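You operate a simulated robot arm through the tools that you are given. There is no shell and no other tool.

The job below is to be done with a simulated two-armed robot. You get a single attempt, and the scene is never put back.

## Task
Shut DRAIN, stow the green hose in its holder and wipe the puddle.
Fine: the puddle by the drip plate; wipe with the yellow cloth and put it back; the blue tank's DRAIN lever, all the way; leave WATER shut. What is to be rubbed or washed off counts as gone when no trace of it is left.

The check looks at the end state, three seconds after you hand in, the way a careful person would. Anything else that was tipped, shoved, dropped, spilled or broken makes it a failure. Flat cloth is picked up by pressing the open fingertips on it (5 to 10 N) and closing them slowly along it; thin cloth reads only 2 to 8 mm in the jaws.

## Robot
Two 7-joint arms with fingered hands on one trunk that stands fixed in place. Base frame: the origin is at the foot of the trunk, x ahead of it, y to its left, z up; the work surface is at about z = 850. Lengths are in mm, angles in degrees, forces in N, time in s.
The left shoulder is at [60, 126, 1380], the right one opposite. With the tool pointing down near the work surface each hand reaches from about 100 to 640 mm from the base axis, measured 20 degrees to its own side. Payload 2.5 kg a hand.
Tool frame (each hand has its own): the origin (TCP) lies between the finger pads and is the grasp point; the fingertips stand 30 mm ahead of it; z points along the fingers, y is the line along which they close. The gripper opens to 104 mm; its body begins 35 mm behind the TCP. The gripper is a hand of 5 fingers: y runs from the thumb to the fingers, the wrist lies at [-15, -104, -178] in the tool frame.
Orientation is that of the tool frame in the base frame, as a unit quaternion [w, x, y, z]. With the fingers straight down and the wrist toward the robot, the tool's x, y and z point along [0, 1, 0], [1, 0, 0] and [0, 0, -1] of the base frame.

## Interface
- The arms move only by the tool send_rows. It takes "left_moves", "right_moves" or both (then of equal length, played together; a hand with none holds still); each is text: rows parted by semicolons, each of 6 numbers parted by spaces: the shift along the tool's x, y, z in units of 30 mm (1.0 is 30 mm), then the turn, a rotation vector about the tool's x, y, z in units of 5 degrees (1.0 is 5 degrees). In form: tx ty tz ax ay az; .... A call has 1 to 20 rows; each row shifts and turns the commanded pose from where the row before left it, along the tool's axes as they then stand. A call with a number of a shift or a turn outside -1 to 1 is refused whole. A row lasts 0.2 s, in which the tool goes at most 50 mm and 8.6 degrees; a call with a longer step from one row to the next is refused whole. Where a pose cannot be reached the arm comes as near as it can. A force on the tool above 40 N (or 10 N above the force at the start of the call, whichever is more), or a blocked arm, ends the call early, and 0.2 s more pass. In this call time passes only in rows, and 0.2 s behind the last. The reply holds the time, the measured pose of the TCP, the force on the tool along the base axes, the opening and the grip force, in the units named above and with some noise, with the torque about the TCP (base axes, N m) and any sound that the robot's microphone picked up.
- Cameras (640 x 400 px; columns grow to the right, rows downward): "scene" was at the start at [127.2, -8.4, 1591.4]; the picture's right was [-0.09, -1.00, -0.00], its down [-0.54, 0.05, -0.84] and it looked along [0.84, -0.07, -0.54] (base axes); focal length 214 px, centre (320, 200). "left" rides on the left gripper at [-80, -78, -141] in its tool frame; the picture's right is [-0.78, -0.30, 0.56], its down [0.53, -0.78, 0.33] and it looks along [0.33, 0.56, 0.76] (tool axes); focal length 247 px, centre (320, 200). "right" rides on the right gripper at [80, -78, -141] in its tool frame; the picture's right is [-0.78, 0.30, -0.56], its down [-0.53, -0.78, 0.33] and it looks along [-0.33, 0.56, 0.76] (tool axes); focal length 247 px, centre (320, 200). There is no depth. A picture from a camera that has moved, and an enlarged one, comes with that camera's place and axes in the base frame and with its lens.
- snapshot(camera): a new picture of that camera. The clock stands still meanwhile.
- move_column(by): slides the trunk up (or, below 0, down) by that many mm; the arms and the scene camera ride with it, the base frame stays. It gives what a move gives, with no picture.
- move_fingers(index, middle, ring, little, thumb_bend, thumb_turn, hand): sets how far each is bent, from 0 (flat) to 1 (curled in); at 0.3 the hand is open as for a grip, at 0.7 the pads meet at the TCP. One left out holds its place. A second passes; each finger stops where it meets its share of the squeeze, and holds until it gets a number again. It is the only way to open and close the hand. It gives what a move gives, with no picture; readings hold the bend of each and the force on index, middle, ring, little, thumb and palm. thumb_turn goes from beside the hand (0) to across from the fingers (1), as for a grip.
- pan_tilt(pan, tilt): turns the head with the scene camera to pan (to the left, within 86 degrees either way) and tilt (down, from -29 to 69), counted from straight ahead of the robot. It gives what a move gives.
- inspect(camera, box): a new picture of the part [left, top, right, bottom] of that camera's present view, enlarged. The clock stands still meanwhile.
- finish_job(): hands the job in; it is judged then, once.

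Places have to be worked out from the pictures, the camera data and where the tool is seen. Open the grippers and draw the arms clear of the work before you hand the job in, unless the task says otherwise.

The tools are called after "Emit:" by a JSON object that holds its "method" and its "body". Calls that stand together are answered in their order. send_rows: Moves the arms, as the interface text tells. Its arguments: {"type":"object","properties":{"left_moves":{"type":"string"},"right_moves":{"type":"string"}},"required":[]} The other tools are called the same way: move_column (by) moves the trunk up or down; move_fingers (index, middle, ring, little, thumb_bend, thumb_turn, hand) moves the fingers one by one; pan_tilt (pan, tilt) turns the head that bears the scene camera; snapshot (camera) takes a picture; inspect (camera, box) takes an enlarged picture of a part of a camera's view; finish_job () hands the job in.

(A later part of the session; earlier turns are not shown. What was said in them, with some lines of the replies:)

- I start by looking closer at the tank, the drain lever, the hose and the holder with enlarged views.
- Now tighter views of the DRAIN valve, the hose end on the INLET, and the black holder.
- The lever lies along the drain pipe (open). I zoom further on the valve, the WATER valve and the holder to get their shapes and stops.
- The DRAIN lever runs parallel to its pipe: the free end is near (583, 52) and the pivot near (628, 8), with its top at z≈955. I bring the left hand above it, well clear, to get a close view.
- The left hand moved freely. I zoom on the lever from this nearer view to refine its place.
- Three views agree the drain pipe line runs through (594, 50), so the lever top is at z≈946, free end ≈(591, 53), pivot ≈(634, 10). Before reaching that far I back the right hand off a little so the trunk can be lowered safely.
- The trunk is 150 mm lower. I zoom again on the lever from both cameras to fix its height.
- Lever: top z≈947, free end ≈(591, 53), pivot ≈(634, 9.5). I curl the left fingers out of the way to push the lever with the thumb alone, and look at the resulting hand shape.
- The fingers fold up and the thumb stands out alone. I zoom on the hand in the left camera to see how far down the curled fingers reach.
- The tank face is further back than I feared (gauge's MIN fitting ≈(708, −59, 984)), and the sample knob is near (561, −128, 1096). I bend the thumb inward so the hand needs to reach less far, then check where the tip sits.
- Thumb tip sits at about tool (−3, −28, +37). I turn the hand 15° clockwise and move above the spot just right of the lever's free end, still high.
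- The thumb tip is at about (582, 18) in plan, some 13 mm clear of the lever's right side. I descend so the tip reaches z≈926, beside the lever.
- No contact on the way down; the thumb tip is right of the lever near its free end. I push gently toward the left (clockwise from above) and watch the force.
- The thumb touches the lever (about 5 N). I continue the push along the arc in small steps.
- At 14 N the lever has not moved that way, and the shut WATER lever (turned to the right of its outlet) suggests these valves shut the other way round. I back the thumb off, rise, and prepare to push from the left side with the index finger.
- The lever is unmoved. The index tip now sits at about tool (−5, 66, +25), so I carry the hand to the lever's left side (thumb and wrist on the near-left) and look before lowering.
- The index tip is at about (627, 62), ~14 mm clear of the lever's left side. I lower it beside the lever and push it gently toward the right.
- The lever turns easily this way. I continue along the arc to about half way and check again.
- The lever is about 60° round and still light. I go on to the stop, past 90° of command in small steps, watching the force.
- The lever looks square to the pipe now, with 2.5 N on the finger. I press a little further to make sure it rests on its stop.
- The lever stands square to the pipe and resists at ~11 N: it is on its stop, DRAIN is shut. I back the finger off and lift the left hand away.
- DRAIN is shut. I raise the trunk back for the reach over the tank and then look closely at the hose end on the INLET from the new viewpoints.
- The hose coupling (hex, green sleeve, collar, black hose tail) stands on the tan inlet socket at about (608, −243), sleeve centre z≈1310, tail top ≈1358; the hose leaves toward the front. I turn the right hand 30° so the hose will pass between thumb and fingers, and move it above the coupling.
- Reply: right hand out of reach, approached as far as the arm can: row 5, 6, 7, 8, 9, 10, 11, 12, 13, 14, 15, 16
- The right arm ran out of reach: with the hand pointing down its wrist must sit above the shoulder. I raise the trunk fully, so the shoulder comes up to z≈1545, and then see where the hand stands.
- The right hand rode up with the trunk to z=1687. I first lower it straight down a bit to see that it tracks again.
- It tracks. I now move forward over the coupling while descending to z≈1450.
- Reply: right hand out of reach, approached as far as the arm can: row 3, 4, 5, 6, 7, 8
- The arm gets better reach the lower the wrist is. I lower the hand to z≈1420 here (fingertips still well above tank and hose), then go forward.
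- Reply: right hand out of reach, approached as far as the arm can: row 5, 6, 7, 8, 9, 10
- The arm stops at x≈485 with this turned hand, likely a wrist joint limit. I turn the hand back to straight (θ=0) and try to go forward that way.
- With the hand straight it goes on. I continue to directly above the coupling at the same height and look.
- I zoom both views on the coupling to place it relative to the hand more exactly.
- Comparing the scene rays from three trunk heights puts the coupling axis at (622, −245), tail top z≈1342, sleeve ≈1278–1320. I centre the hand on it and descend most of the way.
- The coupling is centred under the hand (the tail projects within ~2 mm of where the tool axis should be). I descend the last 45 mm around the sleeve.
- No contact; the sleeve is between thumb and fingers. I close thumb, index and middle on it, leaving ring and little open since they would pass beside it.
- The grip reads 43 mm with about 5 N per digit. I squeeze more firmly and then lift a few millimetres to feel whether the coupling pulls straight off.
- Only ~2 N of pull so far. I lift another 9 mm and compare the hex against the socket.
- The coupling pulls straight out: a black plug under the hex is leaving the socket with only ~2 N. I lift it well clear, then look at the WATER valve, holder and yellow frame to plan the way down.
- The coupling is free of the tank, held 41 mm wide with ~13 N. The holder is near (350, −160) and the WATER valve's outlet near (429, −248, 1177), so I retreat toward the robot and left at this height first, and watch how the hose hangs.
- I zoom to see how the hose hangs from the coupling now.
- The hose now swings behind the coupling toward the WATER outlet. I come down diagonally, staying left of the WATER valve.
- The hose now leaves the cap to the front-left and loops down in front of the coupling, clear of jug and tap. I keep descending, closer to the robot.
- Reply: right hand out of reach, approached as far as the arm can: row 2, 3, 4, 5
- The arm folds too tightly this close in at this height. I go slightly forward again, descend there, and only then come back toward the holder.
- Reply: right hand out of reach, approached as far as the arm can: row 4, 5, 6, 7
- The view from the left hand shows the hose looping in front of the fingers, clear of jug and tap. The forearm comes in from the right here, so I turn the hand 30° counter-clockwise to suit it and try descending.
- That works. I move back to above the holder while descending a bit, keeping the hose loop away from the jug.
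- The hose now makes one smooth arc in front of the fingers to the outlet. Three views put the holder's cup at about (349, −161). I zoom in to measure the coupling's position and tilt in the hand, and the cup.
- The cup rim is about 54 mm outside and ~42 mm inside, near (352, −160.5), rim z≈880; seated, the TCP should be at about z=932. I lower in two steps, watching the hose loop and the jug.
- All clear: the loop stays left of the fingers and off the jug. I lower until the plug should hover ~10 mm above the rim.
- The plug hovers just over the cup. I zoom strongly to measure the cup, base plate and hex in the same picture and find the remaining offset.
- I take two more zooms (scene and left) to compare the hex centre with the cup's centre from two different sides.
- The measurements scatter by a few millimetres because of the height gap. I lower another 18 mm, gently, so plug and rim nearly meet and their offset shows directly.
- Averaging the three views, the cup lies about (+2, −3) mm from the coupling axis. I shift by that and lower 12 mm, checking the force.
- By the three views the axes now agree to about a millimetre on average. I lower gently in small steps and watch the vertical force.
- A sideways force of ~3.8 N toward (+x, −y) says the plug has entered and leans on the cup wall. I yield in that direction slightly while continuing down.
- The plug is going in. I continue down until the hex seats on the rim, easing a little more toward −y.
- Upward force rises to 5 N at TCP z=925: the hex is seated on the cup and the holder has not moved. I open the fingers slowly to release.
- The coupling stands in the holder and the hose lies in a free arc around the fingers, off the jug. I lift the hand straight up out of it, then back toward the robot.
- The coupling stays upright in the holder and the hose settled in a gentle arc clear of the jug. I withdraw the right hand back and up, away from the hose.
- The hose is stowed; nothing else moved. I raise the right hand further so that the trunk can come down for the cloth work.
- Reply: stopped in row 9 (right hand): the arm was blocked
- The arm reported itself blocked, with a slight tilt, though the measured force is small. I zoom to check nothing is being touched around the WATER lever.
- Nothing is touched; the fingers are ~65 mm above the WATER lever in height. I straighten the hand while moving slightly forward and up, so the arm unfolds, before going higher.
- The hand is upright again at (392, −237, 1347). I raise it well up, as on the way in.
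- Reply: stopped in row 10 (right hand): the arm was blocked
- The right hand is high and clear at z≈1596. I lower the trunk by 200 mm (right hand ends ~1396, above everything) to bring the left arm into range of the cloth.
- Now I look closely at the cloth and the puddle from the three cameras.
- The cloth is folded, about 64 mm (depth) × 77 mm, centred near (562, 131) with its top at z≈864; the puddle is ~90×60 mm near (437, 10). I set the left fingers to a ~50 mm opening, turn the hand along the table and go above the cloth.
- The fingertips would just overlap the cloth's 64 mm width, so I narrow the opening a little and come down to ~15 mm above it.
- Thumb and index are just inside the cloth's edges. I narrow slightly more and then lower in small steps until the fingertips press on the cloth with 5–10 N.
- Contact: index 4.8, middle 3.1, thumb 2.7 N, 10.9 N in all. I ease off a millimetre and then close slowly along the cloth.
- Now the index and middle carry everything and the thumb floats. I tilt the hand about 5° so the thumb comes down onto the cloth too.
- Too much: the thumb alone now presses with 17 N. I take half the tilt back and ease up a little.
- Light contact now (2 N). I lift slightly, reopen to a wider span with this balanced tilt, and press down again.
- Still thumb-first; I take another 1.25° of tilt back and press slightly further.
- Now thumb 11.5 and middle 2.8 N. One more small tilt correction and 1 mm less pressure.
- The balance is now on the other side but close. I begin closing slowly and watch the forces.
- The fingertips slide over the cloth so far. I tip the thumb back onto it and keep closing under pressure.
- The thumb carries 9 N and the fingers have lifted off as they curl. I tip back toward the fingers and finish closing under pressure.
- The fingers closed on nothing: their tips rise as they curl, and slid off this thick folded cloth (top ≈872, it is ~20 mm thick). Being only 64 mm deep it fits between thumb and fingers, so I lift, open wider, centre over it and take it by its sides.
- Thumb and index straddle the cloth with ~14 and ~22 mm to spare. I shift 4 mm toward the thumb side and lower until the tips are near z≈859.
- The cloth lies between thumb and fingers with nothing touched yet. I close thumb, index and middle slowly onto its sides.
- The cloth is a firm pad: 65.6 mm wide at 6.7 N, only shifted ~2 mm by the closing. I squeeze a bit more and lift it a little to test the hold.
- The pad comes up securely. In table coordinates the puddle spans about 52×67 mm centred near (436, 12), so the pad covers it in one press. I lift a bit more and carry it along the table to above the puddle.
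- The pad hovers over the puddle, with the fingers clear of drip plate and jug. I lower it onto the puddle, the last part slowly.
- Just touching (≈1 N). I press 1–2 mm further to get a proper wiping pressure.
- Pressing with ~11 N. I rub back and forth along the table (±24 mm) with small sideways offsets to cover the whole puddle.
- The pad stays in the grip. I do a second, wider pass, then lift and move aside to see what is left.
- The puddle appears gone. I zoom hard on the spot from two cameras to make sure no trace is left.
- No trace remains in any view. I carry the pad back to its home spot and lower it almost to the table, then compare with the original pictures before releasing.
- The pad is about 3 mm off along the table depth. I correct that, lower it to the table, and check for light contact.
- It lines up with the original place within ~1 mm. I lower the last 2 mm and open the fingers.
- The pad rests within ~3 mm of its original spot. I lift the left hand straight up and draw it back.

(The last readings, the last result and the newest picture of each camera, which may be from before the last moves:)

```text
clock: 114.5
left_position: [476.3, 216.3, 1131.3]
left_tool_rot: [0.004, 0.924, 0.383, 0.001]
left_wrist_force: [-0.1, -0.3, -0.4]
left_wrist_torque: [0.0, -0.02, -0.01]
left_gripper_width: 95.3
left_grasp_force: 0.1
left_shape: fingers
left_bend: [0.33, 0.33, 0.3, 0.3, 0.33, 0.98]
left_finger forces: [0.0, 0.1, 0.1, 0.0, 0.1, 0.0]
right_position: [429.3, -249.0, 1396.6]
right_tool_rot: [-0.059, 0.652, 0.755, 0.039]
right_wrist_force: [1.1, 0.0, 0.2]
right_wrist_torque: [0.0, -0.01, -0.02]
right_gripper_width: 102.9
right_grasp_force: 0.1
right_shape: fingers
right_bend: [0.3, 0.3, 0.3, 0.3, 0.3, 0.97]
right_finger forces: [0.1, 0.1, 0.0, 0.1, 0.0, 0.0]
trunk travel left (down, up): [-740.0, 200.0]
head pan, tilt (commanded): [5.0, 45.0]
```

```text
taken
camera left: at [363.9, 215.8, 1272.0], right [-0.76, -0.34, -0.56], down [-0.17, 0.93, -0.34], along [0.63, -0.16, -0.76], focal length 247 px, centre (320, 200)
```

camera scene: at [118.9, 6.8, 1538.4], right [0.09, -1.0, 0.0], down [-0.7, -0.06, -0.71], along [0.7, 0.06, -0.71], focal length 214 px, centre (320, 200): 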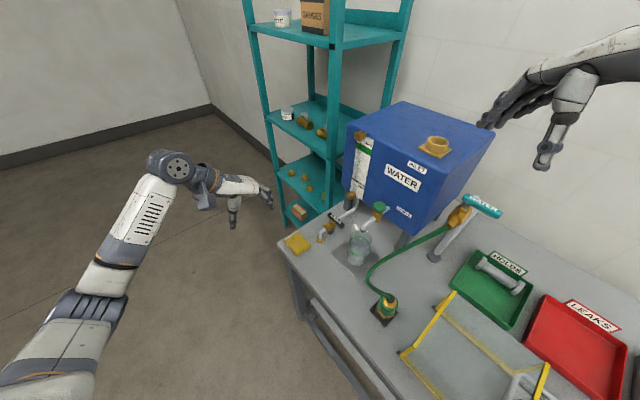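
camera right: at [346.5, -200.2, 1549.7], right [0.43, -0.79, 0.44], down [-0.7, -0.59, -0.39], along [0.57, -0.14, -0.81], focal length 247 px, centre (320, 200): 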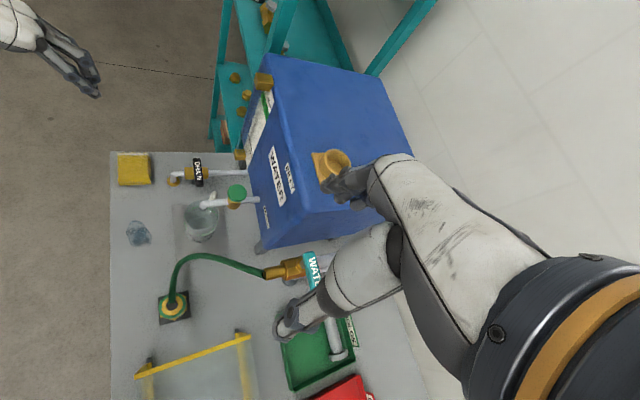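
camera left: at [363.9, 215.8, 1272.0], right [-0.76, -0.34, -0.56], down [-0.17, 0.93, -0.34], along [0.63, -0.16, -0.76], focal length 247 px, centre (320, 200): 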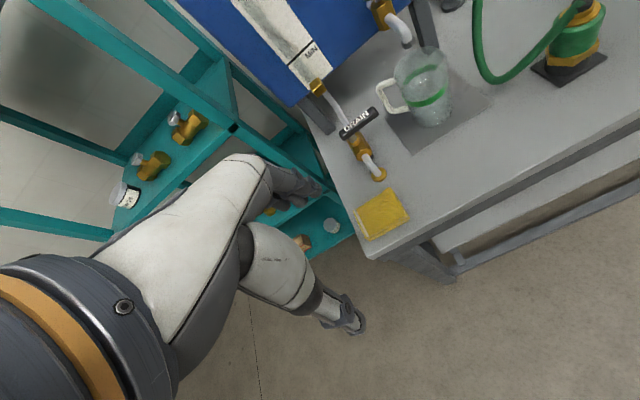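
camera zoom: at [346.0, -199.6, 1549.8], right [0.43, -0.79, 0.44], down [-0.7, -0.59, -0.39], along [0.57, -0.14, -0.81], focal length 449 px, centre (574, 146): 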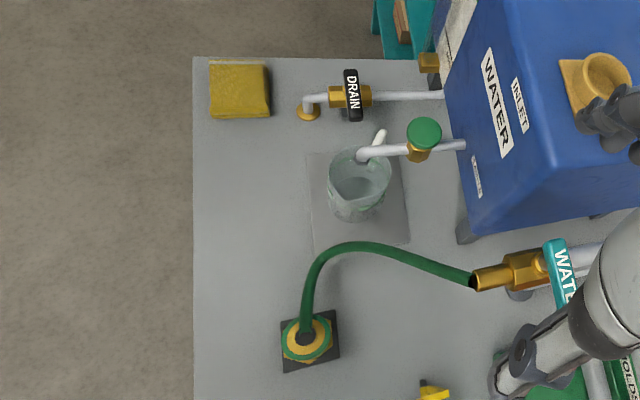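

Everything looks in place. I raise the trunk 100 mm to take both arms further clear, then verify the lever, holder, WATER valve and table once more in close-up.

Emit:
{"method": "move_column", "body": {"by": 100}}

Emit:
{"method": "inspect", "body": {"camera": "scene", "box": [290, 200, 380, 280]}}

Emit:
{"method": "inspect", "body": {"camera": "scene", "box": [350, 230, 500, 340]}}

Emit:
{"method": "inspect", "body": {"camera": "right", "box": [100, 140, 240, 260]}}

Emit:
{"method": "inspect", "body": {"camera": "left", "box": [340, 100, 640, 260]}}

```text
clock: 115.8
left_position: [476.7, 215.2, 1232.5]
left_tool_rot: [0.003, 0.924, 0.383, 0.001]
left_wrist_force: [0.4, 0.3, -1.3]
left_wrist_torque: [0.0, 0.0, 0.02]
left_gripper_width: 95.1
left_grasp_force: 0.0
left_shape: fingers
left_bend: [0.33, 0.33, 0.3, 0.3, 0.33, 0.98]
left_finger forces: [0.0, 0.1, 0.1, 0.1, 0.0, 0.0]
right_position: [430.0, -248.6, 1496.3]
right_tool_rot: [-0.059, 0.652, 0.755, 0.039]
right_wrist_force: [0.7, -0.3, 0.5]
right_wrist_torque: [0.02, 0.0, 0.03]
right_gripper_width: 102.6
right_grasp_force: 0.1
right_shape: fingers
right_bend: [0.3, 0.3, 0.3, 0.3, 0.3, 0.97]
right_finger forces: [0.0, 0.1, 0.0, 0.1, 0.1, 0.0]
trunk travel left (down, up): [-840.0, 100.0]
head pan, tilt (commanded): [5.0, 45.0]
```

```text
5.00 times, centred on (335, 240) of scene
camera zoom: at [119.5, 6.5, 1638.3], right [0.09, -1.0, 0.0], down [-0.7, -0.06, -0.71], along [0.7, 0.06, -0.71], focal length 1072 px, centre (245, 0)
```

zoom: 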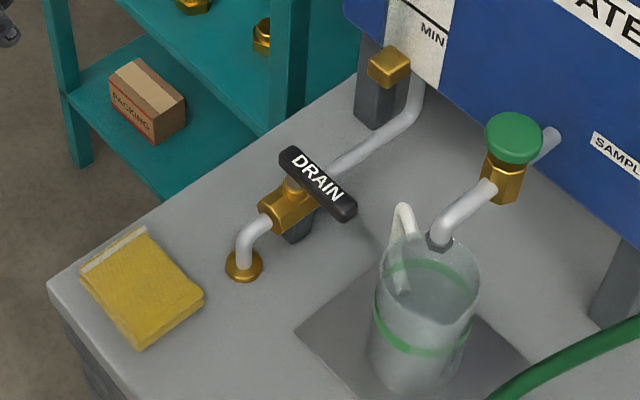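

```text
3.64 times, centred on (425, 285) of scene
camera zoom: at [119.5, 6.5, 1638.3], right [0.09, -1.0, 0.0], down [-0.7, -0.06, -0.71], along [0.7, 0.06, -0.71], focal length 780 px, centre (-62, -109)
```

zoom: 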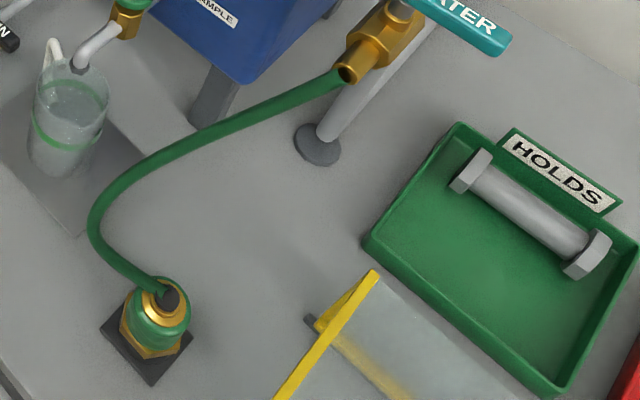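

```text
3.33 times, centred on (170, 200) of right
camera zoom: at [346.6, -200.0, 1649.6], right [0.43, -0.79, 0.44], down [-0.7, -0.59, -0.39], along [0.57, -0.14, -0.81], focal length 823 px, centre (820, 200)
```

zoom: 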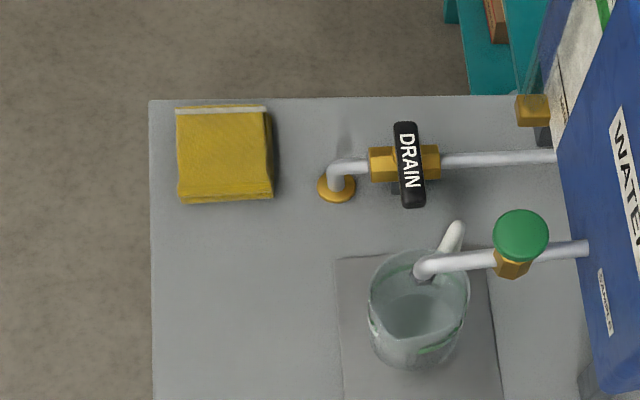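

```text
2.13 times, centred on (490, 180) of left
camera zoom: at [364.6, 215.5, 1371.8], right [-0.76, -0.34, -0.56], down [-0.17, 0.93, -0.34], along [0.63, -0.16, -0.76], focal length 527 px, centre (-43, 243)
```

zoom: 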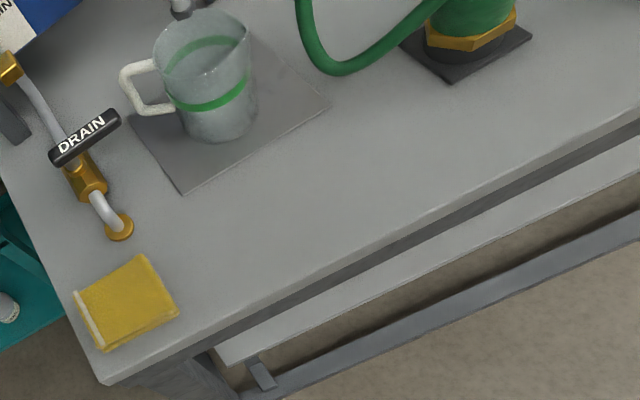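

One last close look at the coupling in its holder and at the cleaned spot before handing in.

Emit:
{"method": "inspect", "body": {"camera": "left", "box": [530, 80, 610, 140]}}

Emit:
{"method": "inspect", "body": {"camera": "scene", "box": [360, 290, 410, 340]}}

Emit:
{"method": "inspect", "body": {"camera": "left", "box": [420, 140, 540, 230]}}

```text
6.67 times, centred on (570, 110) of left
camera zoom: at [364.6, 215.5, 1371.8], right [-0.76, -0.34, -0.56], down [-0.17, 0.93, -0.34], along [0.63, -0.16, -0.76], focal length 1646 px, centre (-1347, 800)
```

zoom: 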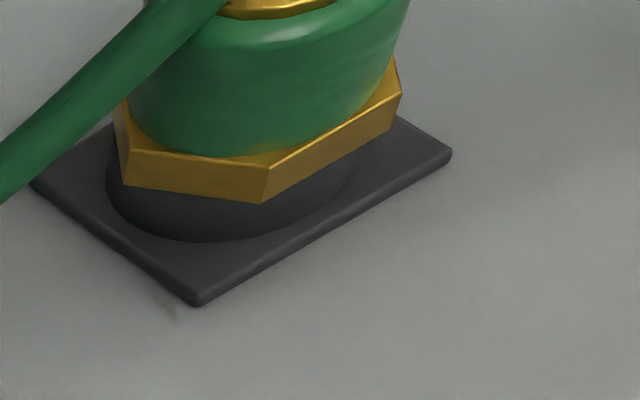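

```text
8.00 times, centred on (385, 315) of scene
camera zoom: at [119.5, 6.5, 1638.3], right [0.09, -1.0, 0.0], down [-0.7, -0.06, -0.71], along [0.7, 0.06, -0.71], focal length 1716 px, centre (-200, -720)
```

zoom: 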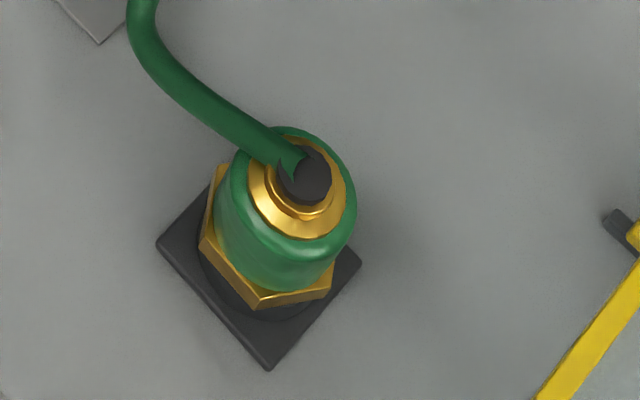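

```text
4.44 times, centred on (480, 185) of left
camera zoom: at [364.6, 215.5, 1371.8], right [-0.76, -0.34, -0.56], down [-0.17, 0.93, -0.34], along [0.63, -0.16, -0.76], focal length 1098 px, centre (-391, 267)
```

zoom: 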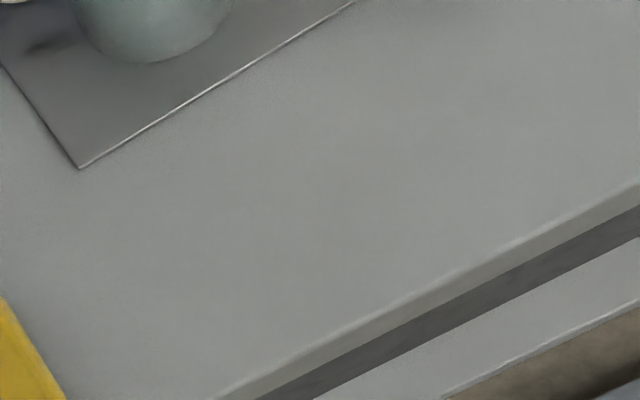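

DRAIN is on its stop, the coupling sits upright in its holder, WATER is untouched and shut, the table is dry, and the cloth is back in its place. Both hands are open and clear, so I hand the job in.

Emit:
{"method": "finish_job", "body": {}}

```text
The job is handed in.
```

The job is handed in, and all three parts look done. I haven't seen the check's result.

- **DRAIN:** the lever stands square to its pipe. It closed counter-clockwise and held firm at about 11 N against its stop. I first pushed it the wrong way, clockwise, at about 14 N; it didn't move.
- **Green hose:** the coupling lifted straight off the tank inlet and sits upright in the black holder, with the hose lying clear of the jug.
- **Puddle:** I wiped it with the yellow cloth, and close-up pictures from all three cameras show no trace.
- **Cloth:** it is back within about 3 mm of where it lay. I lifted it by its sides, because pressing and closing on the top just slid off.
- **WATER:** I never touched it, and it is still shut.

Nothing else was moved in the final pictures. Both hands are open and clear of the work.
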